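You operate a simulated robot arm through the tools that you are given. There is no shell and no other tool. Be economical: measure what you need, move in short steps, check, and stop when the job is done.

You run a simulated two-armed robot. Do the job below in one go: nothing can be reset, and whatever is moved stays where it is left.

## Task
Hold the castor cradle and tighten the axle knob till it shows FIRM, then stow it in the white cart.
Fine: brake the cart first; cradle in the drawer, drawer shut. Set down upright: castor cradle.

It is judged by the outcome, as a careful person would: the job done as asked, and still so three seconds after it is handed in. It fails if anything else is knocked over, pushed out of place, dropped, spilled or broken.

## Robot
Two 7-joint arms with two-finger parallel grippers on one trunk, on a base that drives. Base frame: it is fixed to the floor where the robot stands at the start and does not move with it; the origin is under the middle of the robot, x ahead of it, y to its left, z up. Units: mm, rad, N and s.
The left shoulder is at the start at [70, 133, 1066], the right one opposite. With the tool pointing down near the work surface each hand reaches from about 100 to 640 mm from the robot's upright axis, wherever it stands, measured 20 degrees to its own side. Places, roughly: axle knob [700, -400, 900]; inside of the white cart drawer [800, -400, 600]; white cart brake [700, 0, 600]; white cart drawer [800, -400, 700]. Payload 1.57 kg a hand.
The TCP of each hand is the grasp point between the finger pads, 30 mm short of the fingertips. In the tool frame z runs along the fingers and y along their closing line. Largest opening 80 mm; finger width 17, thickness 12; the body of the gripper, 40 by 82 mm, starts 80 mm behind the TCP.
Orientation is that of the tool frame in the base frame, as [roll, pitch, yaw] about the fixed x, y, z axes, in that order (R = Rz(yaw) Ry(pitch) Rx(roll)). With the fingers straight down and closing along the base's y, the tool's x points along the base's -x, its y along +y and its z along -z.

## Interface
- The arms move only by the tool step_arm. It takes "left_plan", "right_plan" or both (then of equal length, played together; a hand with none holds still); each is a list of rows, each a list of 7 numbers: the shift along the tool's x, y, z in units of 200 mm (1.0 is 200 mm), then the turn, a rotation vector about the tool's x, y, z in units of 90 degrees (1.0 is 90 degrees), then the closure in counts, from 0 (fully open) to 255 (shut). In form: [[tx, ty, tz, rx, ry, rz, jaw], ...]. A call has 1 to 12 rows; each row is the pose to reach, as a shift and turn from the pose commanded when the call began, along the tool's axes at that moment. A call with a number of a shift or a turn outside -1 to 1 is refused whole. Rows are played at 5 a second. More than 50 mm and 0.15 rad between two rows, or a gripper value outside its range, and nothing of the call is played. A pose out of reach is approached as far as the arm can. The call stops where the force on the tool passes 60 N (or 10 N more than at its start, if that is more) or the arm is blocked; 0.2 s more then pass. The fingers move at their own pace (about 153 mm/s each) and stop on an object; they squeeze with about 27 N. The grip force told is the motor's: it shows also when the fingers shut on nothing. Time passes only in rows, and 0.2 s behind the last, so rows that repeat a pose let the fingers close. The reply holds the time, the measured pose of the TCP, the force on the tool along the base axes, the opening and the grip force, in the units named above and with some noise, with the torque about the TCP (base axes, N m) and any sound that the robot's microphone picked up, and new pictures: "views" is both (left out), scene, wrist or none (wrist: the cameras of the hands that moved).
- Cameras (640 x 400 px; columns grow to the right, rows downward): "scene" is now at [131.8, -27.2, 1292.5]; the picture's right is [-0.31, -0.95, -0.00], its down [-0.57, 0.18, -0.80] and it looks along [0.76, -0.25, -0.60] (base axes); focal length 214 px, centre (320, 200). "left" rides on the left gripper at [72, 7, -122] in its tool frame; the picture's right is [-0.09, 1.00, 0.00], its down [-0.84, -0.08, -0.54] and it looks along [-0.54, -0.05, 0.84] (tool axes); focal length 238 px, centre (320, 200). "right" rides on the right gripper at [72, -7, -122] in its tool frame; the picture's right is [0.09, 1.00, 0.00], its down [-0.84, 0.08, -0.54] and it looks along [-0.54, 0.05, 0.84] (tool axes); focal length 238 px, centre (320, 200). There is no depth. A picture from a camera that has moved, and an enlarged one, comes with that camera's place and axes in the base frame and with its lens.
- slide_trunk(by): slides the trunk up (or, below 0, down) by that many mm; the arms and the scene camera ride with it, the base frame stays. It gives what a move gives, with no picture.
- drive_base(legs): drives the robot by 1 to 6 legs, each [ahead, left, turn to the left] in mm, mm and rad, along the robot's own axes; the way and the turn of a leg run together, so that a leg with both is an arc; at most 1500 mm and 3.142 rad a leg. The arms and the cameras ride along, it lands a little off, and it stops where it bumps. It gives what a move gives, and a new picture of the scene camera.
- pan_tilt(pan, tilt): turns the head with the scene camera to pan (to the left, within 1.501 rad either way) and tilt (down, from -0.506 to 1.204), counted from straight ahead of the robot. It gives what a move gives, and a new picture of the scene camera.
- inspect(camera, box): a new picture of the part [left, top, right, bottom] of that camera's present view, enlarged. No time passes.
- sign_off(): hands the job in; it is judged then, once.

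Work in short steps. Places have to be worked out from the pictures, the camera data and where the tool is seen: move nearer, look again, correct. Check each grasp and each placing, and mend what went wrong. You have 120 turns and 260 pictures in all, those below and enlarged ones among them. Open the grippers and draw the arms clear of the work before you hand the job in, unless the task says otherwise; then end with one line.

The tools are called after "Call:" as name(argument=value, ...) on one line, values as JSON. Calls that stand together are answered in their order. step_arm: Moves the arms, as the interface text tells. Its arguments: {"type":"object","properties":{"left_plan":{"type":"array","items":{"type":"array","items":{"type":"number"}}},"right_plan":{"type":"array","items":{"type":"array","items":{"type":"number"}}},"views":{"type":"string","enum":["both","scene","wrist","none"]}},"required":[]} The other tools are called the same way: slide_trunk (by) slides the trunk up or down; drive_base (legs) drives the base; pan_tilt (pan, tilt) turns the head that bears the scene camera; inspect (camera, box) takes an enlarged picture of a part of a camera's view; sign_off () hands the job in.

At the start:

```text
time: 0.0
left_tool_pos: [454.0, 15.1, 1138.5]
left_orientation: [-3.14, 0.0, -3.14]
left_wrist_force: [0.4, -0.6, 0.4]
left_ft_torque: [0.0, 0.02, 0.0]
left_grip_width: 80.0
left_finger_force: 0.0
right_tool_pos: [390.0, -373.1, 1205.4]
right_orientation: [3.141, 0.002, -3.141]
right_wrist_force: [-0.3, -0.1, 0.3]
right_ft_torque: [0.0, 0.02, 0.0]
right_grip_width: 80.1
right_finger_force: 0.1
trunk travel left (down, up): [-639.0, 301.0]
robot x, y, heading: [-2.0, -0.9, -0.003]
head pan, tilt: [-0.314, 0.637]
```

scene: 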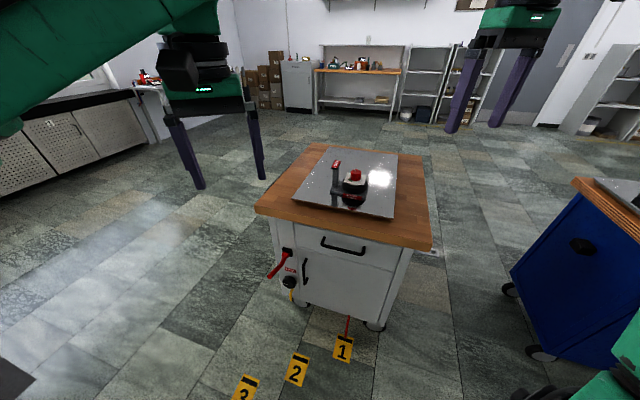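
right: 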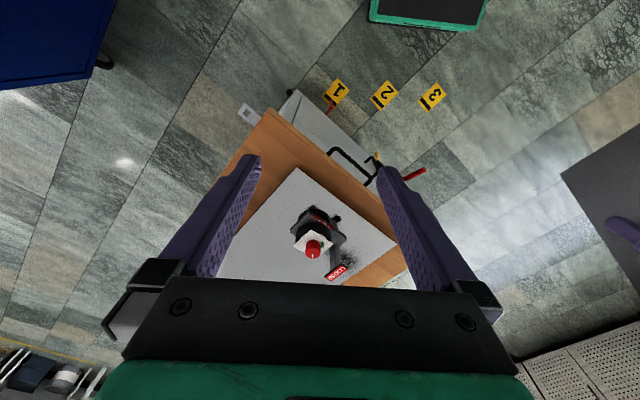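
left: 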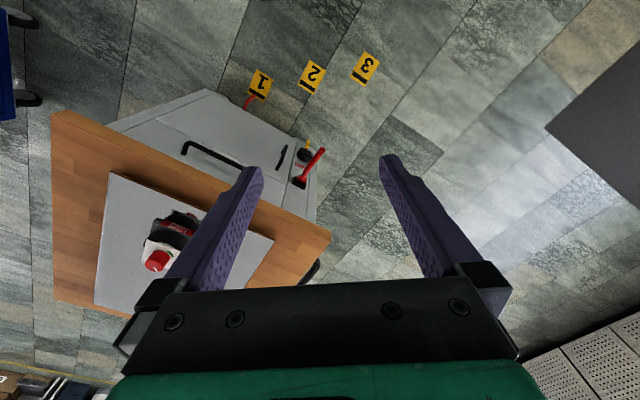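

I see the white cart ahead, slightly rotated, with the cradle on its top plate, a drawer with a handle and a red brake lever on its left front. I enlarge those parts first.

Call:
inspect(camera="scene", box=[250, 220, 410, 320])

Call:
inspect(camera="scene", box=[290, 140, 418, 220])

Call:
inspect(camera="right", box=[240, 160, 400, 260])

```text
4.00 times, centred on (330, 270) of scene
camera zoom: at [131.8, -27.2, 1292.5], right [-0.31, -0.95, 0.0], down [-0.57, 0.18, -0.8], along [0.76, -0.25, -0.6], focal length 858 px, centre (280, -80)
```

zoom: 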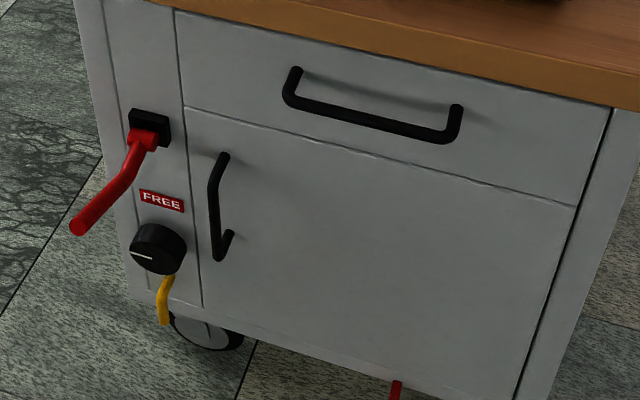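

```text
5.00 times, centred on (354, 180) of scene
camera zoom: at [131.8, -27.2, 1292.5], right [-0.31, -0.95, 0.0], down [-0.57, 0.18, -0.8], along [0.76, -0.25, -0.6], focal length 1072 px, centre (150, 300)
```

zoom: 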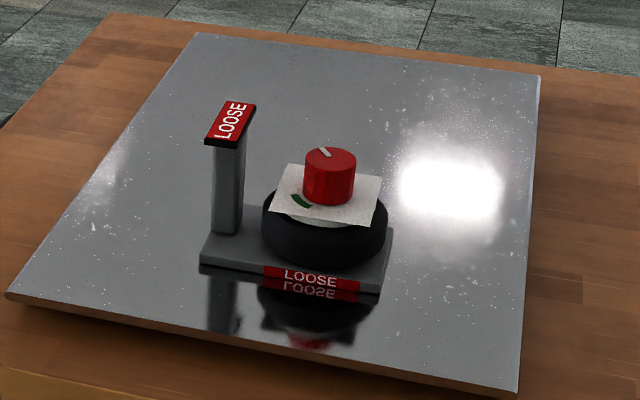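

```text
4.00 times, centred on (320, 210) of right
camera zoom: at [317.4, -378.8, 1326.1], right [-0.09, 1.0, 0.0], down [0.84, 0.08, 0.54], along [0.54, 0.05, -0.84], focal length 953 px, centre (320, 160)
```

zoom: 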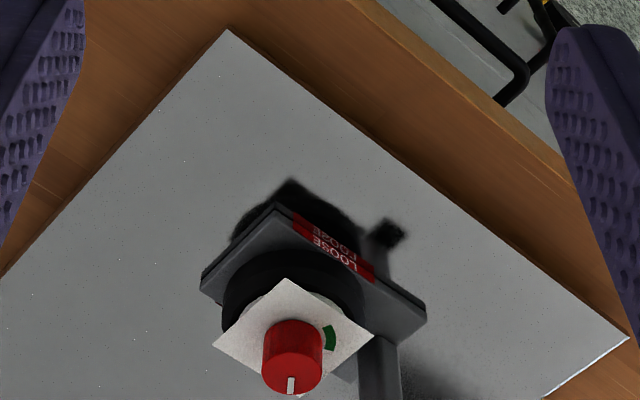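

Triangulation puts the knob top near [732,-358,917], the plate top at z≈837, and the cart's front normal turned about 35° to the right. I drive to face the cart squarely, still well back.

Call:
drive_base(legs=[[252, 10, 0], [0, 0, -0.605]])

Call:
pan_tilt(pan=0, tilt=0.8)

```text
time: 3.5
left_tool_pos: [632.9, -234.7, 1138.4]
left_orientation: [-3.14, 0.0, 2.539]
left_wrist_force: [0.8, 0.9, 0.4]
left_ft_torque: [0.0, 0.02, -0.02]
left_grip_width: 79.9
left_finger_force: 0.1
right_tool_pos: [361.4, -516.7, 1204.6]
right_orientation: [-3.141, 0.001, 2.54]
right_wrist_force: [0.1, 0.5, -0.3]
right_ft_torque: [-0.03, 0.0, 0.01]
right_grip_width: 79.9
right_finger_force: 0.2
trunk travel left (down, up): [-639.0, 301.0]
robot x, y, heading: [248.8, 9.7, -0.598]
head pan, tilt: [-0.314, 0.637]
camera scene: at [343.7, -87.7, 1292.5], right [-0.79, -0.61, 0.0], down [-0.36, 0.47, -0.8], along [0.49, -0.64, -0.6], focal length 214 px, centre (320, 200)
```

scene: 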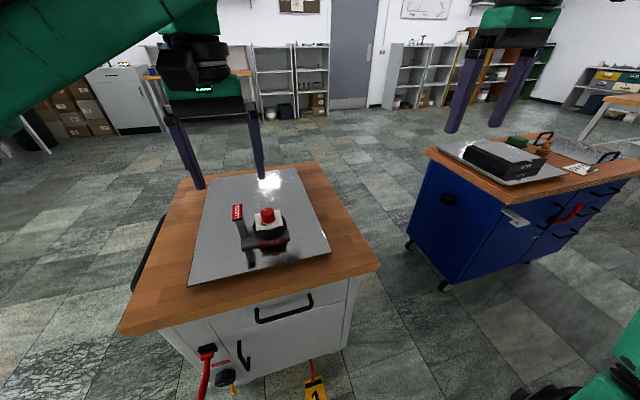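

```text
time: 4.3
left_tool_pos: [632.1, -236.3, 1137.1]
left_orientation: [3.141, 0.001, 2.541]
left_wrist_force: [-0.8, -0.3, -0.5]
left_ft_torque: [-0.03, 0.04, 0.02]
left_grip_width: 79.9
left_finger_force: 0.2
right_tool_pos: [360.1, -518.7, 1204.0]
right_orientation: [3.141, 0.002, 2.538]
right_wrist_force: [0.7, 0.0, 0.2]
right_ft_torque: [0.0, 0.0, 0.01]
right_grip_width: 79.8
right_finger_force: 0.0
trunk travel left (down, up): [-639.0, 301.0]
robot x, y, heading: [249.5, 12.9, -0.607]
head pan, tilt: [0.0, 0.799]
camera scene: at [356.9, -64.5, 1278.9], right [-0.57, -0.82, 0.0], down [-0.59, 0.41, -0.7], along [0.57, -0.4, -0.72], focal length 214 px, centre (320, 200)
```

scene: 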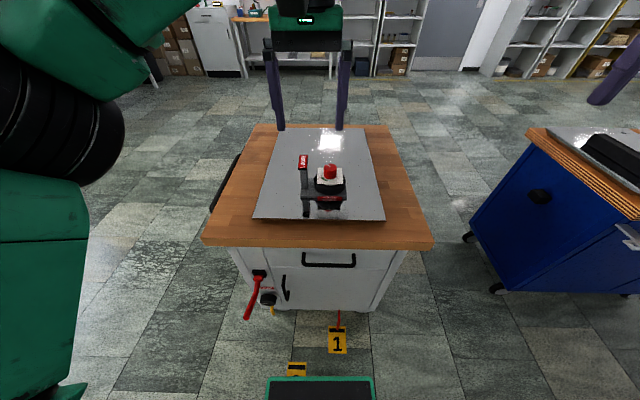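

Now square to the cart. I inspect the brake lever and cradle.

Call:
inspect(camera="scene", box=[225, 240, 385, 340])

Call:
inspect(camera="scene", box=[280, 145, 376, 205])

Call:
inspect(camera="left", box=[0, 0, 640, 400])

Call:
inspect(camera="right", box=[0, 0, 640, 400])

```text
4.00 times, centred on (305, 290) of scene
camera zoom: at [356.9, -64.5, 1278.9], right [-0.57, -0.82, 0.0], down [-0.59, 0.41, -0.7], along [0.57, -0.4, -0.72], focal length 858 px, centre (380, -160)
```

zoom: 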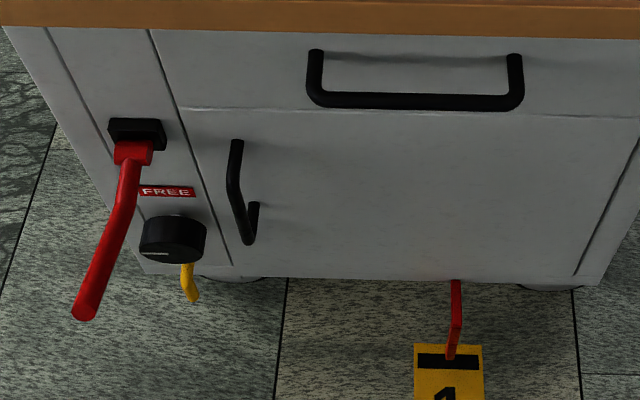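

```text
6.67 times, centred on (328, 175) of scene
camera zoom: at [356.9, -64.5, 1278.9], right [-0.57, -0.82, 0.0], down [-0.59, 0.41, -0.7], along [0.57, -0.4, -0.72], focal length 1430 px, centre (267, 367)
```

zoom: 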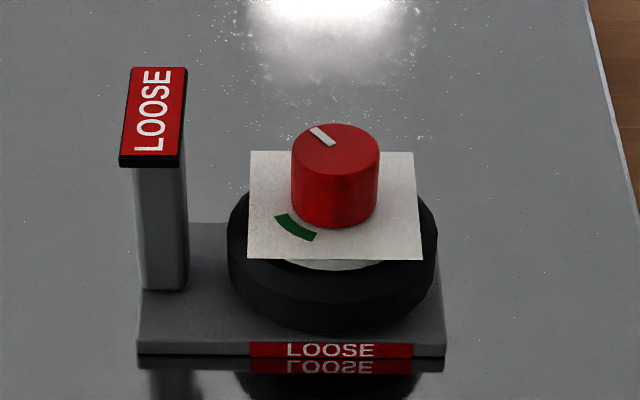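

```text
1.00 times, centred on (320, 200) of left (not enlarged: the box is as wide or as high as the picture)
camera zoom: at [577.9, -188.6, 1259.3], right [0.64, 0.77, 0.0], down [0.65, -0.54, 0.54], along [0.42, -0.35, -0.84], focal length 238 px, centre (320, 200)
```

zoom: 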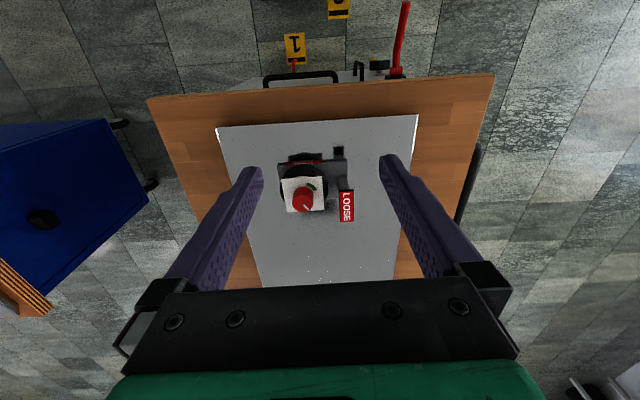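

```text
1.00 times, centred on (320, 200) of right (not enlarged: the box is as wide or as high as the picture)
camera zoom: at [297.0, -482.3, 1326.1], right [0.49, 0.87, 0.0], down [0.73, -0.41, 0.54], along [0.47, -0.27, -0.84], focal length 238 px, centre (320, 200)
```

zoom: 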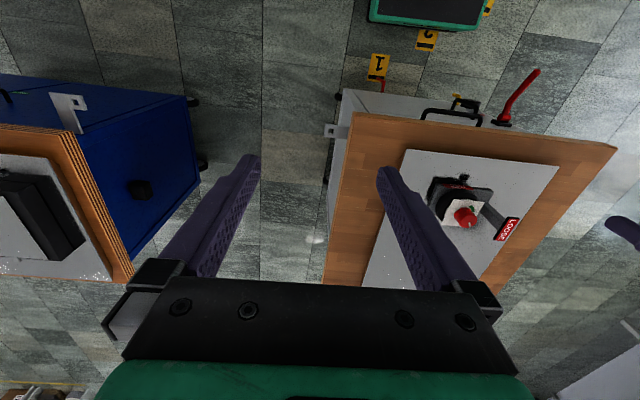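

Lever tip is about 520 along cart-normal (150 mm out of the face), left side, z≈576. I bring the left hand in front of it to see its hinge closely.

Call:
step_arm(left_plan=[[0.125, 0.125, 0.125, 0, 0, 0, 0], [0.25, 0.25, 0.25, 0, 0, 0, 0], [0.375, 0.375, 0.375, 0, 0, 0, 0], [0.5, 0.5, 0.5, 0, 0, 0, 0], [0.625, 0.625, 0.625, 0, 0, 0, 0], [0.75, 0.75, 0.75, 0, 0, 0, 0], [0.875, 0.875, 0.875, 0, 0, 0, 0], [1, 1, 1, 0, 0, 0, 0]], views="none")

Call:
step_arm(left_plan=[[0, 0, 0.2, 0, 0, 0, 0], [0, 0, 0.4, 0, 0, 0, 0], [0, 0, 0.5, 0, 0, 0, 0]], views="both")

```text
time: 6.1
left_tool_pos: [593.3, -24.1, 988.1]
left_orientation: [-3.141, 0.0, 2.543]
left_wrist_force: [0.4, -0.3, 0.3]
left_ft_torque: [-0.02, -0.01, -0.03]
left_grip_width: 79.8
left_finger_force: 0.1
left hand out of reach, approached as far as the arm can: row 7, 8
right_tool_pos: [360.8, -517.1, 1204.1]
right_orientation: [3.139, 0.002, 2.539]
right_wrist_force: [-0.1, -0.2, -0.7]
right_ft_torque: [-0.03, 0.02, 0.0]
right_grip_width: 80.0
right_finger_force: 0.1
trunk travel left (down, up): [-639.0, 301.0]
robot x, y, heading: [247.5, 14.9, -0.603]
head pan, tilt: [0.0, 0.799]
```

```text
time: 6.9
left_tool_pos: [595.0, -25.4, 988.4]
left_orientation: [-3.139, 0.001, 2.541]
left_wrist_force: [-0.3, 0.7, 0.6]
left_ft_torque: [-0.01, -0.01, -0.02]
left_grip_width: 80.1
left_finger_force: 0.1
left hand out of reach, approached as far as the arm can: row 1, 2, 3
right_tool_pos: [360.7, -518.0, 1205.2]
right_orientation: [3.141, 0.001, 2.539]
right_wrist_force: [-0.4, 0.4, -0.7]
right_ft_torque: [-0.01, -0.02, 0.02]
right_grip_width: 80.0
right_finger_force: 0.0
trunk travel left (down, up): [-639.0, 301.0]
robot x, y, heading: [249.7, 10.1, -0.605]
head pan, tilt: [0.0, 0.799]
camera scene: at [356.9, -64.3, 1278.9], right [-0.57, -0.82, 0.0], down [-0.59, 0.41, -0.7], along [0.57, -0.4, -0.72], focal length 214 px, centre (320, 200)
camera left: at [538.8, 21.0, 1109.1], right [0.64, 0.77, 0.0], down [0.65, -0.54, 0.54], along [0.42, -0.35, -0.84], focal length 238 px, centre (320, 200)
```

scene: 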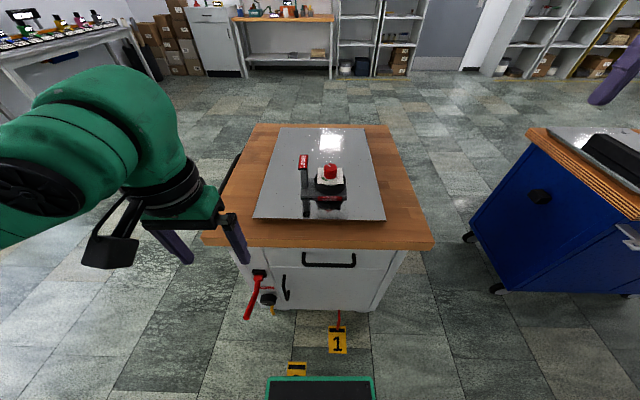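
left: 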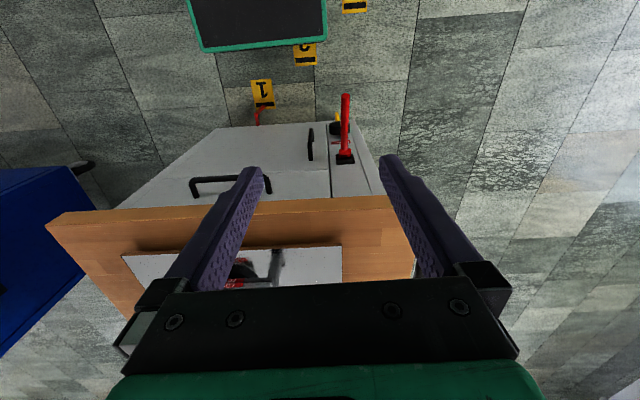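

The arm is too folded here; the lever sits horizontally, sticking out about 145 mm. I back off 150 mm to give the arm room, then look at the lever more closely.

Call:
drive_base(legs=[[-150, 0, 0]])

Call:
step_arm(left_plan=[[0, 0, 0.2, 0, 0, 0, 0], [0, 0, 0.4, 0, 0, 0, 0], [0, 0, 0.6, 0, 0, 0, 0]], views="wrist")

```text
time: 8.2
left_tool_pos: [470.9, 58.6, 987.1]
left_orientation: [-3.14, -0.002, 2.539]
left_wrist_force: [-0.4, 0.2, -0.7]
left_ft_torque: [0.01, 0.0, 0.01]
left_grip_width: 79.8
left_finger_force: 0.1
right_tool_pos: [237.8, -434.6, 1203.5]
right_orientation: [-3.142, -0.001, 2.536]
right_wrist_force: [0.3, 0.0, 0.2]
right_ft_torque: [0.03, 0.02, 0.01]
right_grip_width: 79.9
right_finger_force: 0.0
trunk travel left (down, up): [-639.0, 301.0]
robot x, y, heading: [123.0, 96.7, -0.608]
head pan, tilt: [0.0, 0.799]
camera scene: at [234.7, 19.7, 1278.7], right [-0.57, -0.82, 0.0], down [-0.59, 0.41, -0.7], along [0.57, -0.4, -0.72], focal length 214 px, centre (320, 200)
```

scene: 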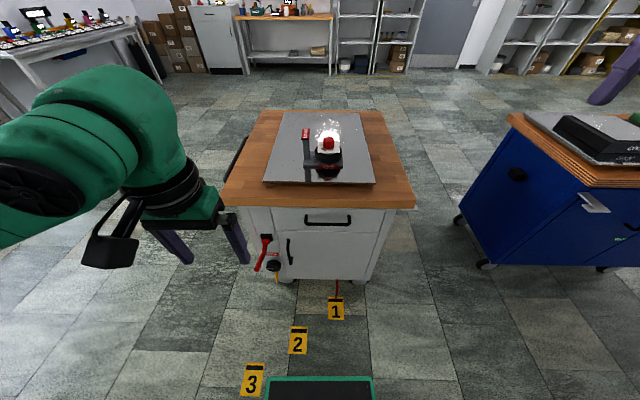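

```text
time: 9.1
left_tool_pos: [470.2, 58.6, 988.4]
left_orientation: [-3.14, 0.001, 2.541]
left_wrist_force: [-0.2, -0.4, 0.0]
left_ft_torque: [0.01, 0.02, 0.0]
left_grip_width: 79.9
left_finger_force: 0.0
left hand out of reach, approached as far as the arm can: row 1, 2, 3
right_tool_pos: [236.2, -432.4, 1203.8]
right_orientation: [3.141, 0.0, 2.54]
right_wrist_force: [-0.1, -0.4, 0.5]
right_ft_torque: [0.0, 0.01, 0.0]
right_grip_width: 80.0
right_finger_force: 0.0
trunk travel left (down, up): [-639.0, 301.0]
robot x, y, heading: [127.6, 95.9, -0.606]
head pan, tilt: [0.0, 0.799]
camera left: at [415.4, 105.8, 1109.2], right [0.64, 0.77, 0.0], down [0.65, -0.54, 0.54], along [0.42, -0.35, -0.84], focal length 238 px, centre (320, 200)
```

left: 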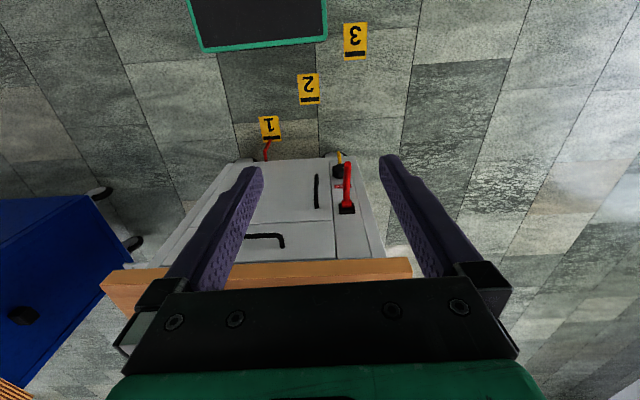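

Still folded; I extend the left hand forward 150 mm and down.

Call:
step_arm(left_plan=[[-0.2, 0, 0, 0, 0, 0, 0], [-0.4, 0, 0, 0, 0, 0, 0], [-0.6, 0, 0, 0, 0, 0, 0], [-0.8, 0, 0, 0, 0, 0, 0], [-1, 0, 0, 0, 0, 0, 0]], views="wrist")

```text
time: 10.2
left_tool_pos: [636.7, -56.1, 986.0]
left_orientation: [3.141, -0.002, 2.541]
left_wrist_force: [-0.2, 0.0, 0.2]
left_ft_torque: [0.0, 0.02, -0.01]
left_grip_width: 79.8
left_finger_force: 0.1
right_tool_pos: [238.0, -434.2, 1204.3]
right_orientation: [3.141, 0.0, 2.539]
right_wrist_force: [0.6, -0.2, 1.1]
right_ft_torque: [0.05, -0.01, 0.03]
right_grip_width: 79.9
right_finger_force: 0.0
trunk travel left (down, up): [-639.0, 301.0]
robot x, y, heading: [129.3, 98.6, -0.604]
head pan, tilt: [0.0, 0.799]
camera left: at [580.3, -9.6, 1107.0], right [0.64, 0.77, 0.0], down [0.65, -0.54, 0.54], along [0.42, -0.35, -0.84], focal length 238 px, centre (320, 200)
```

left: 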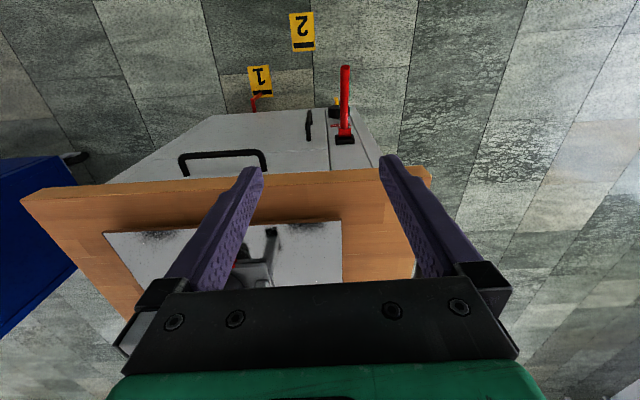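

Commands clip to the reached pose, so it now tracks. I lower the hand in front of the cart above the lever.

Call:
step_arm(left_plan=[[0.2, 0.13, 0, 0, 0, 0, 0], [0.4, 0.265, 0, 0, 0, 0, 0], [0.45, 0.265, 0.2, 0, 0, 0, 0], [0.45, 0.265, 0.4, 0, 0, 0, 0], [0.45, 0.265, 0.6, 0, 0, 0, 0], [0.45, 0.265, 0.8, 0, 0, 0, 0], [0.45, 0.265, 1, 0, 0, 0, 0]], views="both")

Call:
inspect(camera="left", box=[240, 60, 480, 210])

```text
time: 11.8
left_tool_pos: [590.9, 39.7, 786.5]
left_orientation: [-3.139, 0.0, 2.538]
left_wrist_force: [-0.3, -0.3, -0.1]
left_ft_torque: [0.0, 0.0, 0.03]
left_grip_width: 79.8
left_finger_force: 0.1
right_tool_pos: [237.7, -433.3, 1202.9]
right_orientation: [-3.141, 0.001, 2.54]
right_wrist_force: [0.0, 0.1, -0.1]
right_ft_torque: [0.02, -0.01, 0.02]
right_grip_width: 79.7
right_finger_force: 0.1
trunk travel left (down, up): [-639.0, 301.0]
robot x, y, heading: [126.8, 95.6, -0.605]
head pan, tilt: [0.0, 0.799]
camera scene: at [234.0, 20.7, 1278.9], right [-0.57, -0.82, 0.0], down [-0.59, 0.41, -0.7], along [0.57, -0.4, -0.72], focal length 214 px, centre (320, 200)
camera left: at [534.7, 85.9, 908.3], right [0.64, 0.77, 0.0], down [0.65, -0.54, 0.54], along [0.42, -0.35, -0.84], focal length 238 px, centre (320, 200)
```

scene: 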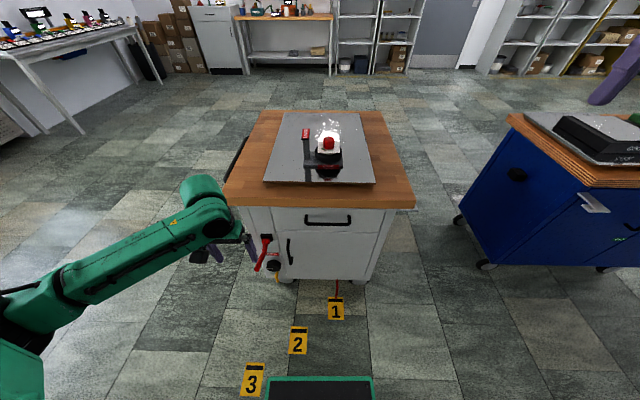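
left: 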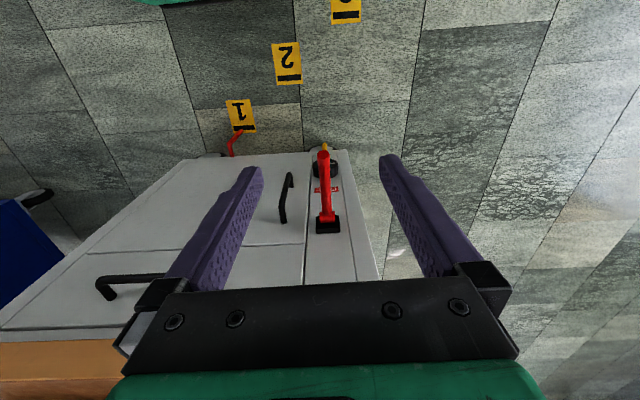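

```text
2.67 times, centred on (360, 135) of left
camera zoom: at [534.7, 85.9, 908.3], right [0.64, 0.77, 0.0], down [0.65, -0.54, 0.54], along [0.42, -0.35, -0.84], focal length 636 px, centre (213, 373)
```

zoom: 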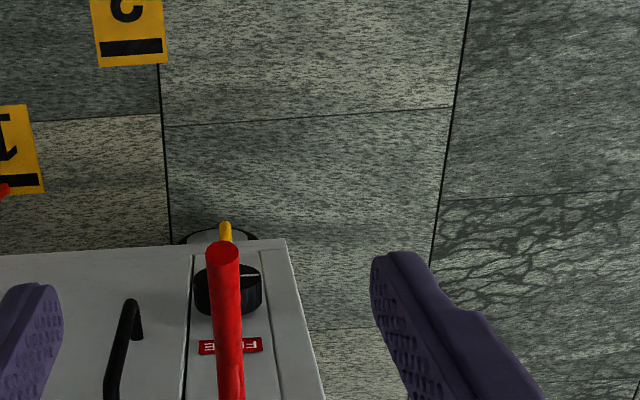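

The lever tip is at about cart-coordinates n 521, l 369, z≈588, with the hinge around z≈565 at the face. I go down astride it with the open fingers.

Call:
step_arm(left_plan=[[-0.2, 0, 0, 0, 0, 0, 0], [-0.4, 0, 0, 0, 0, 0, 0], [-0.4, 0, 0.2, 0, 0, 0, 0], [-0.4, 0, 0.4, 0, 0, 0, 0], [-0.4, 0, 0.6, 0, 0, 0, 0], [-0.4, 0, 0.75, 0, 0, 0, 0]], views="both")

Call:
inspect(camera="scene", box=[200, 200, 360, 300])

```text
time: 13.2
left_tool_pos: [656.6, -6.2, 637.1]
left_orientation: [-3.14, -0.002, 2.542]
left_wrist_force: [0.6, 0.2, 0.4]
left_ft_torque: [0.01, -0.01, 0.02]
left_grip_width: 79.9
left_finger_force: 0.0
right_tool_pos: [237.3, -432.9, 1204.9]
right_orientation: [-3.141, 0.001, 2.541]
right_wrist_force: [0.1, 0.4, -0.1]
right_ft_torque: [-0.01, 0.0, 0.01]
right_grip_width: 79.8
right_finger_force: 0.0
trunk travel left (down, up): [-639.0, 301.0]
robot x, y, heading: [129.7, 97.0, -0.605]
head pan, tilt: [0.0, 0.799]
camera scene: at [233.8, 20.4, 1278.9], right [-0.57, -0.82, 0.0], down [-0.59, 0.41, -0.7], along [0.57, -0.4, -0.72], focal length 214 px, centre (320, 200)
camera left: at [601.6, 40.4, 758.7], right [0.64, 0.77, 0.0], down [0.65, -0.54, 0.54], along [0.42, -0.35, -0.84], focal length 238 px, centre (320, 200)
```

scene: 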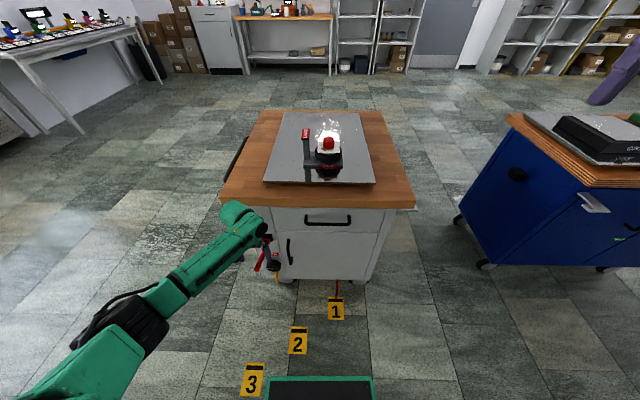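
left: 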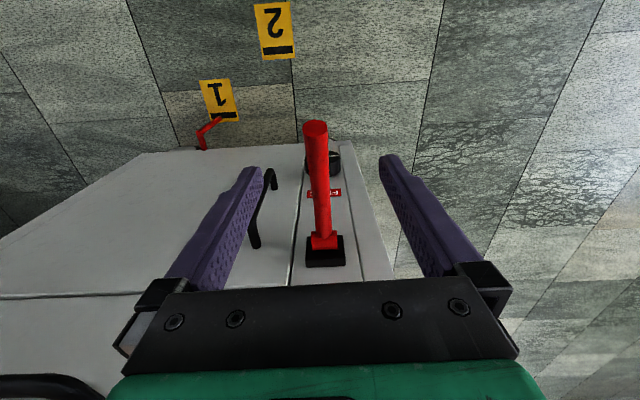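

```text
4.00 times, centred on (280, 250) of scene
camera zoom: at [233.8, 20.4, 1278.9], right [-0.57, -0.82, 0.0], down [-0.59, 0.41, -0.7], along [0.57, -0.4, -0.72], focal length 858 px, centre (480, 0)
```

zoom: 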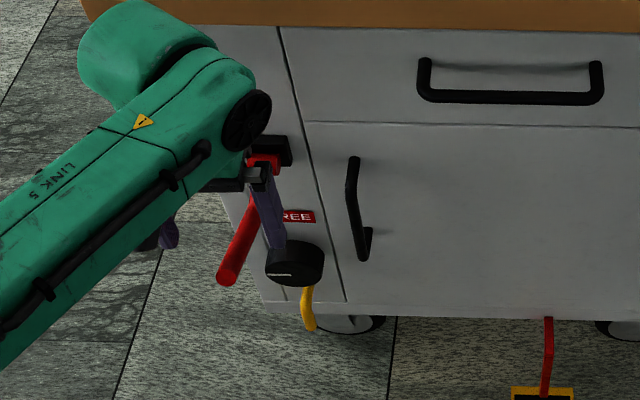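

The lever lies centred between the fingers. I lower 50 mm and close gently on it.

Call:
step_arm(left_plan=[[0, 0, 0.13, 0, 0, 0, 0], [0, 0, 0.25, 0, 0, 0, 0], [0, 0, 0.25, 0, 0, 0, 255], [0, 0, 0.25, 0, 0, 0, 255], [0, 0, 0.25, 0, 0, 0, 255]], views="wrist")

```text
time: 14.4
left_tool_pos: [656.7, -8.2, 588.0]
left_orientation: [-3.137, 0.0, 2.538]
left_wrist_force: [-4.5, -6.7, -2.8]
left_ft_torque: [-0.37, 0.16, -0.64]
left_grip_width: 17.8
left_finger_force: 32.7
right_tool_pos: [236.8, -433.8, 1203.8]
right_orientation: [-3.141, -0.001, 2.538]
right_wrist_force: [0.7, 0.4, 0.3]
right_ft_torque: [-0.01, -0.01, 0.0]
right_grip_width: 79.9
right_finger_force: 0.1
trunk travel left (down, up): [-639.0, 301.0]
robot x, y, heading: [126.6, 97.0, -0.602]
head pan, tilt: [0.0, 0.799]
camera left: at [600.5, 39.0, 708.9], right [0.64, 0.77, 0.0], down [0.65, -0.54, 0.54], along [0.41, -0.35, -0.84], focal length 238 px, centre (320, 200)
```

left: 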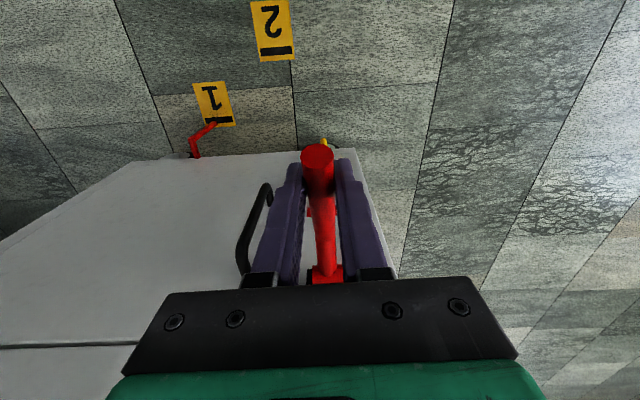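

Gripped the lever (18 mm). I press down 16 mm in small steps and watch the force.

Call:
step_arm(left_plan=[[0, 0, 0.04, 0, 0, 0, 255], [0, 0, 0.08, 0, 0, 0, 255]], views="none")

```text
time: 15.1
left_tool_pos: [656.9, -7.8, 576.0]
left_orientation: [3.141, 0.009, 2.541]
left_wrist_force: [-5.2, -6.1, 32.5]
left_ft_torque: [-0.27, 0.07, -0.55]
left_grip_width: 18.2
left_finger_force: 32.7
right_tool_pos: [231.1, -433.0, 1204.8]
right_orientation: [3.137, 0.005, 2.54]
right_wrist_force: [0.2, -0.2, -0.7]
right_ft_torque: [0.03, -0.03, 0.0]
right_grip_width: 79.8
right_finger_force: 0.2
trunk travel left (down, up): [-639.0, 301.0]
robot x, y, heading: [124.2, 92.5, -0.603]
head pan, tilt: [0.0, 0.799]
```

It moves with about 30 N resistance; continue down along the arc another 24 mm.

Call:
step_arm(left_plan=[[0, 0, 0.04, 0, 0, 0, 255], [0, 0, 0.08, 0, 0, 0, 255], [0, 0, 0.12, 0, 0, 0, 255]], views="wrist")

```text
time: 15.8
left_tool_pos: [654.8, -6.3, 551.1]
left_orientation: [3.141, 0.005, 2.538]
left_wrist_force: [-4.9, -5.1, 31.6]
left_ft_torque: [-0.15, -0.05, -0.58]
left_grip_width: 18.3
left_finger_force: 32.8
right_tool_pos: [231.3, -433.1, 1205.4]
right_orientation: [3.137, 0.006, 2.539]
right_wrist_force: [0.2, -0.4, 0.0]
right_ft_torque: [-0.01, 0.02, -0.02]
right_grip_width: 79.8
right_finger_force: 0.1
trunk travel left (down, up): [-639.0, 301.0]
robot x, y, heading: [123.7, 94.4, -0.603]
head pan, tilt: [0.0, 0.799]
camera left: at [598.1, 40.4, 671.5], right [0.64, 0.77, 0.0], down [0.64, -0.54, 0.55], along [0.42, -0.35, -0.84], focal length 238 px, centre (320, 200)
```

left: 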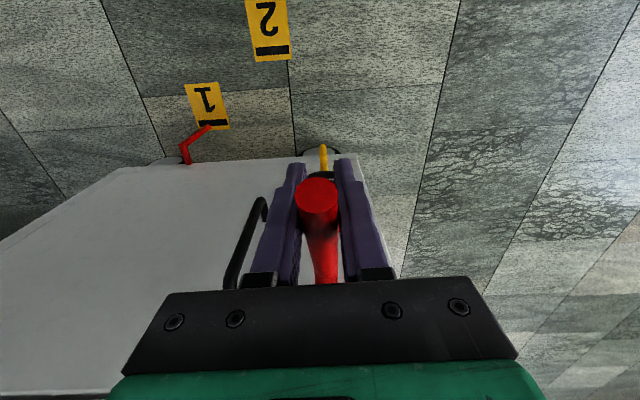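

The lever tip rose relative to my fingers, so it slipped rather than turned: down is likely a stop. I go back up and past the start height to test lifting.

Call:
step_arm(left_plan=[[0, 0, -0.04, 0, 0, 0, 255], [0, 0, -0.08, 0, 0, 0, 255]], views="wrist")

```text
time: 16.4
left_tool_pos: [654.5, -6.9, 558.3]
left_orientation: [-3.14, -0.009, 2.539]
left_wrist_force: [0.2, -12.8, -16.6]
left_ft_torque: [0.67, 0.79, -0.58]
left_grip_width: 18.3
left_finger_force: 33.0
right_tool_pos: [239.8, -435.8, 1201.8]
right_orientation: [-3.141, -0.001, 2.538]
right_wrist_force: [-0.4, 0.0, 0.0]
right_ft_torque: [0.0, -0.04, -0.01]
right_grip_width: 79.8
right_finger_force: 0.1
trunk travel left (down, up): [-639.0, 301.0]
robot x, y, heading: [127.1, 92.2, -0.603]
head pan, tilt: [0.0, 0.799]
camera left: at [600.3, 39.5, 681.0], right [0.64, 0.77, 0.0], down [0.65, -0.54, 0.53], along [0.41, -0.34, -0.85], focal length 238 px, centre (320, 200)
```

left: 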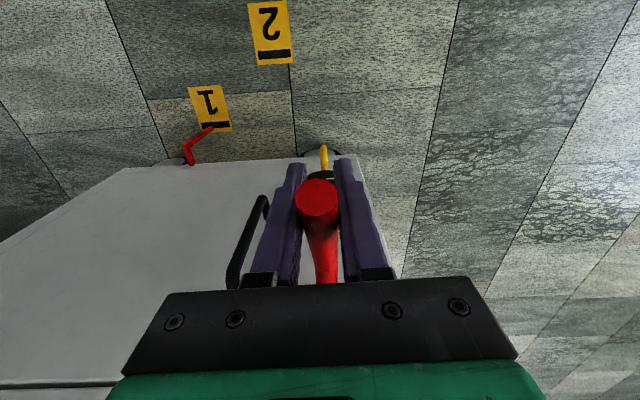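

No slip on the way up and the force reversed; I continue upward 32 mm.

Call:
step_arm(left_plan=[[0, 0, -0.04, 0, 0, 0, 255], [0, 0, -0.08, 0, 0, 0, 255], [0, 0, -0.12, 0, 0, 0, 255], [0, 0, -0.16, 0, 0, 0, 255]], views="wrist")

```text
time: 17.4
left_tool_pos: [658.4, -8.7, 593.5]
left_orientation: [-3.14, -0.002, 2.539]
left_wrist_force: [11.9, -22.7, -18.4]
left_ft_torque: [0.43, 0.94, -0.59]
left_grip_width: 18.0
left_finger_force: 32.9
right_tool_pos: [241.9, -437.3, 1201.1]
right_orientation: [-3.141, -0.006, 2.538]
right_wrist_force: [1.2, -0.4, -0.1]
right_ft_torque: [0.01, -0.02, 0.01]
right_grip_width: 79.9
right_finger_force: 0.0
trunk travel left (down, up): [-639.0, 301.0]
robot x, y, heading: [129.2, 96.0, -0.608]
head pan, tilt: [0.0, 0.799]
camera left: at [604.3, 37.3, 714.6], right [0.64, 0.77, 0.0], down [0.65, -0.54, 0.54], along [0.41, -0.35, -0.84], focal length 238 px, centre (320, 200)
```

left: 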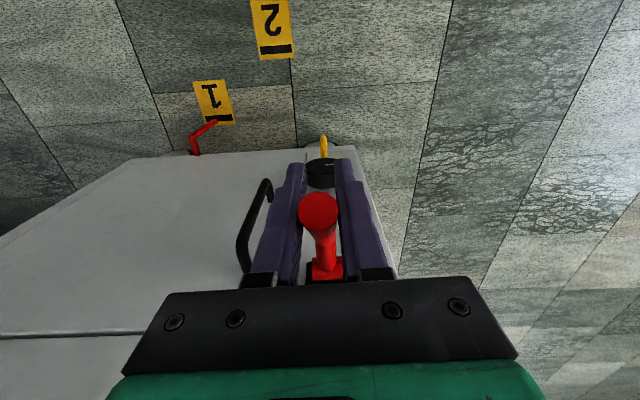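

The lever is turning upward with the hand. I follow its arc (inward and up) further.

Call:
step_arm(left_plan=[[-0.04, 0, -0.04, 0, 0, 0, 255], [-0.08, 0, -0.08, 0, 0, 0, 255], [-0.13, 0, -0.12, 0, 0, 0, 255], [-0.18, 0, -0.16, 0, 0, 0, 255]], views="both")

Call:
inspect(camera="scene", box=[200, 200, 360, 300])

```text
time: 18.4
left_tool_pos: [684.4, -28.5, 629.1]
left_orientation: [-3.137, 0.0, 2.541]
left_wrist_force: [-20.8, -3.4, -0.6]
left_ft_torque: [-0.15, 1.04, -0.67]
left_grip_width: 18.6
left_finger_force: 32.5
right_tool_pos: [233.3, -434.2, 1205.8]
right_orientation: [3.139, 0.003, 2.539]
right_wrist_force: [-0.6, 0.1, -0.5]
right_ft_torque: [0.01, -0.01, -0.01]
right_grip_width: 80.0
right_finger_force: 0.1
trunk travel left (down, up): [-639.0, 301.0]
robot x, y, heading: [130.0, 93.5, -0.604]
head pan, tilt: [0.0, 0.799]
camera scene: at [229.9, 19.9, 1279.3], right [-0.57, -0.82, 0.0], down [-0.59, 0.41, -0.7], along [0.58, -0.39, -0.72], focal length 214 px, centre (320, 200)
camera left: at [628.4, 19.1, 750.3], right [0.64, 0.77, 0.0], down [0.65, -0.54, 0.54], along [0.42, -0.35, -0.84], focal length 238 px, centre (320, 200)
```

scene: 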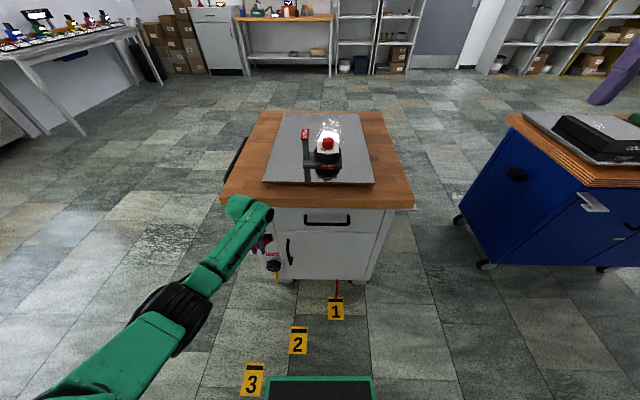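
left: 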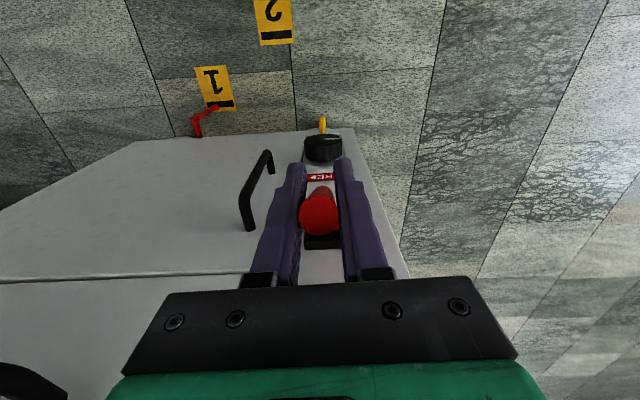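

```text
4.00 times, centred on (280, 250) of scene
camera zoom: at [229.9, 19.9, 1279.3], right [-0.57, -0.82, 0.0], down [-0.59, 0.41, -0.7], along [0.58, -0.39, -0.72], focal length 858 px, centre (480, 0)
```

zoom: 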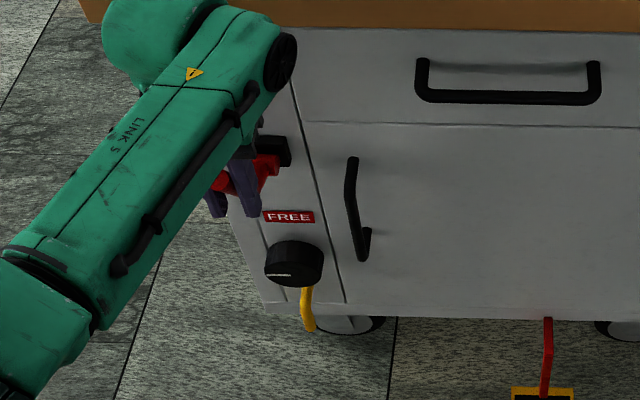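

Still FREE, with the lever at about 50° up; the wrist is getting near the worktop edge. I let go, back off and tilt the hand forward 45° to push the lever home from the front.

Call:
step_arm(left_plan=[[0, 0, 0, 0, 0, 0, 0], [0, 0, 0, 0, 0, 0, 0], [0.2, 0, 0, 0, 0, 0, 0], [0.4, 0, 0, 0, 0, 0, 0], [0.6, 0, 0, 0, 0, 0, 0], [0.7, 0, 0, 0, -0.09, 0, 0], [0.7, 0, 0, 0, -0.18, 0, 255], [0.7, 0, 0, 0, -0.27, 0, 255], [0.7, 0, 0, 0, -0.36, 0, 255], [0.7, 0, 0, 0, -0.45, 0, 255], [0.7, 0, 0, 0, -0.54, 0, 255]], views="both")

Call:
inspect(camera="scene", box=[200, 200, 360, 300])

```text
time: 20.9
left_tool_pos: [569.8, 53.1, 627.0]
left_orientation: [3.14, 0.847, 2.54]
left_wrist_force: [0.6, -0.3, -1.1]
left_ft_torque: [0.0, 0.0, 0.01]
left_grip_width: 0.0
left_finger_force: 21.1
right_tool_pos: [236.3, -433.6, 1204.7]
right_orientation: [-3.141, 0.002, 2.538]
right_wrist_force: [0.1, -0.3, -1.1]
right_ft_torque: [0.02, 0.01, -0.02]
right_grip_width: 79.9
right_finger_force: 0.1
trunk travel left (down, up): [-639.0, 301.0]
robot x, y, heading: [126.0, 88.7, -0.602]
head pan, tilt: [0.0, 0.799]
camera scene: at [232.8, 20.3, 1279.0], right [-0.57, -0.82, 0.0], down [-0.59, 0.41, -0.7], along [0.57, -0.4, -0.72], focal length 214 px, centre (320, 200)
camera left: at [458.8, 137.3, 652.9], right [0.61, 0.79, 0.07], down [0.08, -0.15, 0.99], along [0.79, -0.6, -0.15], focal length 238 px, centre (320, 200)
```

scene: 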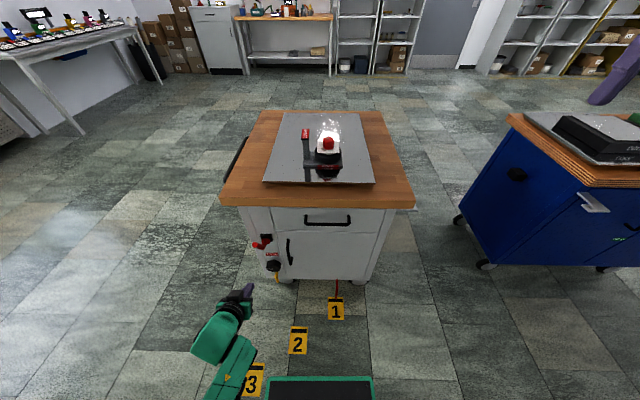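
left: 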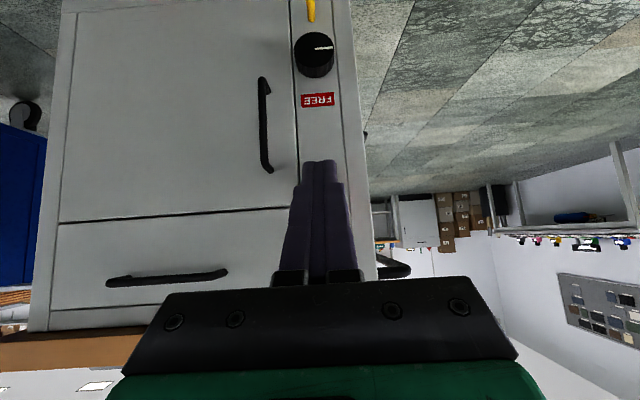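

```text
4.00 times, centred on (280, 250) of scene
camera zoom: at [232.8, 20.3, 1279.0], right [-0.57, -0.82, 0.0], down [-0.59, 0.41, -0.7], along [0.57, -0.4, -0.72], focal length 858 px, centre (480, 0)
```

zoom: 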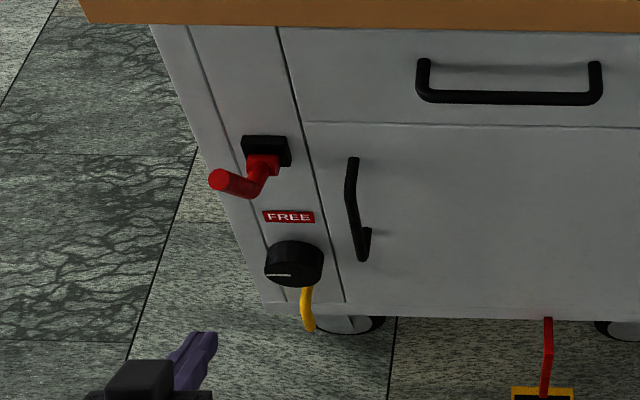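

The lever stays at about 45° (tip near n 576, z 653). I push it inward with the closed fingertips at z≈647.

Call:
step_arm(left_plan=[[-0.175, 0, 0.046, 0, -0.54, 0, 255], [-0.348, 0, 0.093, 0, 0, 0, 255]], views="none")

```text
refused: row 1 steps farther than a row can; nothing moved
```

Typo in the turn column; resending without it.

Call:
step_arm(left_plan=[[-0.175, 0, 0.046, 0, 0, 0, 255], [-0.348, 0, 0.093, 0, 0, 0, 255], [-0.42, 0, 0.175, 0, 0, 0, 255], [-0.49, 0, 0.255, 0, 0, 0, 255], [-0.56, 0, 0.335, 0, 0, 0, 255], [-0.645, 0, 0.43, 0, 0, 0, 255]], views="both")

Call:
inspect(camera="scene", box=[200, 200, 360, 300])

```text
time: 22.2
left_tool_pos: [693.9, -33.2, 666.3]
left_orientation: [-3.139, 0.848, 2.54]
left_wrist_force: [0.0, 0.2, -0.2]
left_ft_torque: [0.07, 0.01, -0.02]
left_grip_width: 0.0
left_finger_force: 21.8
right_tool_pos: [237.7, -433.7, 1204.2]
right_orientation: [-3.141, -0.002, 2.538]
right_wrist_force: [-0.2, -0.1, 0.1]
right_ft_torque: [0.01, 0.03, -0.01]
right_grip_width: 79.9
right_finger_force: 0.1
trunk travel left (down, up): [-639.0, 301.0]
robot x, y, heading: [126.3, 97.7, -0.603]
head pan, tilt: [0.0, 0.799]
camera scene: at [234.1, 19.9, 1278.8], right [-0.57, -0.82, 0.0], down [-0.59, 0.41, -0.7], along [0.57, -0.4, -0.72], focal length 214 px, centre (320, 200)
camera left: at [582.7, 52.2, 692.2], right [0.61, 0.79, 0.07], down [0.08, -0.15, 0.99], along [0.79, -0.6, -0.15], focal length 238 px, centre (320, 200)
```

scene: 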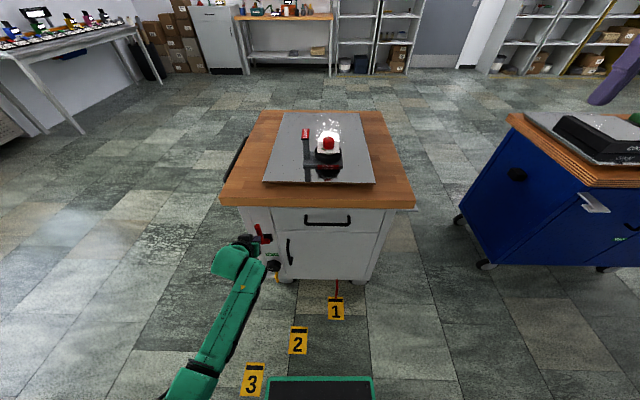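
left: 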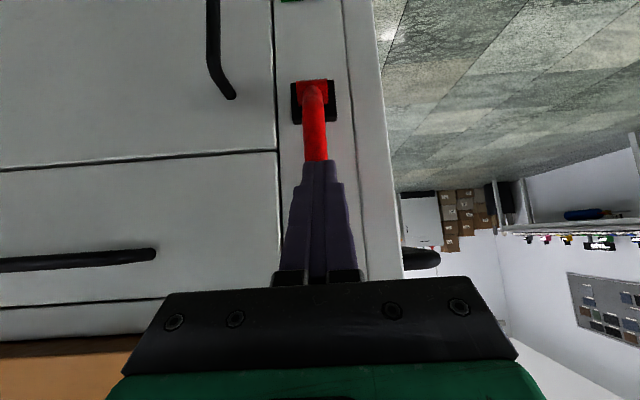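

```text
4.00 times, centred on (280, 250) of scene
camera zoom: at [234.1, 19.9, 1278.8], right [-0.57, -0.82, 0.0], down [-0.59, 0.41, -0.7], along [0.57, -0.4, -0.72], focal length 858 px, centre (480, 0)
```

zoom: 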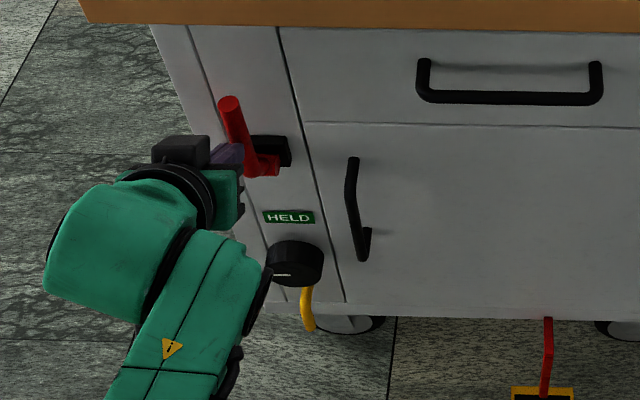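

The sign now reads HELD in green: the cart is braked. I retract the left hand and turn it back to vertical.

Call:
step_arm(left_plan=[[0.15, 0, -0.17, 0, 0, 0, 255], [0.3, 0, -0.34, 0, 0, 0, 255], [0.45, 0, -0.51, 0, 0, 0, 255], [0.5, 0, -0.56, 0, 0.09, 0, 100], [0.5, 0, -0.56, 0, 0.18, 0, 0], [0.5, 0, -0.56, 0, 0.27, 0, 0], [0.5, 0, -0.56, 0, 0.36, 0, 0], [0.5, 0, -0.56, 0, 0.45, 0, 0], [0.5, 0, -0.56, 0, 0.54, 0, 0]], views="none")

Call:
step_arm(left_plan=[[0, 0, -0.2, 0, 0, 0, 0], [0, 0, -0.4, 0, 0, 0, 0], [0, 0, -0.6, 0, 0, 0, 0], [0, 0, -0.8, 0, 0, 0, 0], [0, 0, -1, 0, 0, 0, 0]], views="none")

Call:
inspect(camera="scene", box=[270, 110, 430, 210])

```text
time: 24.2
left_tool_pos: [569.3, 52.3, 666.4]
left_orientation: [-3.139, -0.004, 2.54]
left_wrist_force: [-0.2, 0.4, 0.4]
left_ft_torque: [-0.02, 0.03, 0.02]
left_grip_width: 80.2
left_finger_force: 0.1
right_tool_pos: [238.1, -433.4, 1204.5]
right_orientation: [-3.141, 0.0, 2.539]
right_wrist_force: [-0.2, -0.2, -0.3]
right_ft_torque: [0.0, -0.01, -0.02]
right_grip_width: 79.8
right_finger_force: 0.1
trunk travel left (down, up): [-639.0, 301.0]
robot x, y, heading: [126.7, 97.1, -0.606]
head pan, tilt: [0.0, 0.799]
```

```text
time: 25.4
left_tool_pos: [570.3, 54.1, 866.4]
left_orientation: [-3.141, -0.001, 2.542]
left_wrist_force: [-0.2, -0.3, -0.2]
left_ft_torque: [0.01, 0.02, 0.02]
left_grip_width: 80.0
left_finger_force: 0.1
right_tool_pos: [236.9, -433.5, 1204.2]
right_orientation: [3.141, 0.003, 2.54]
right_wrist_force: [-0.1, 0.6, -0.6]
right_ft_torque: [0.01, -0.02, 0.0]
right_grip_width: 80.1
right_finger_force: 0.0
trunk travel left (down, up): [-639.0, 301.0]
robot x, y, heading: [124.9, 98.0, -0.604]
head pan, tilt: [0.0, 0.799]
```

```text
4.00 times, centred on (350, 160) of scene
camera zoom: at [233.3, 20.6, 1278.8], right [-0.57, -0.82, 0.0], down [-0.59, 0.41, -0.7], along [0.57, -0.4, -0.72], focal length 858 px, centre (200, 360)
```

zoom: 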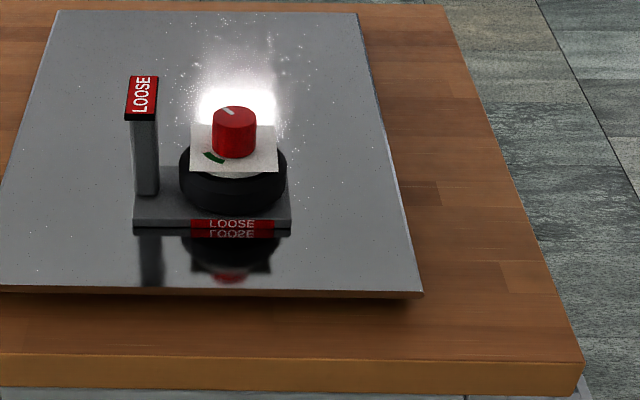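

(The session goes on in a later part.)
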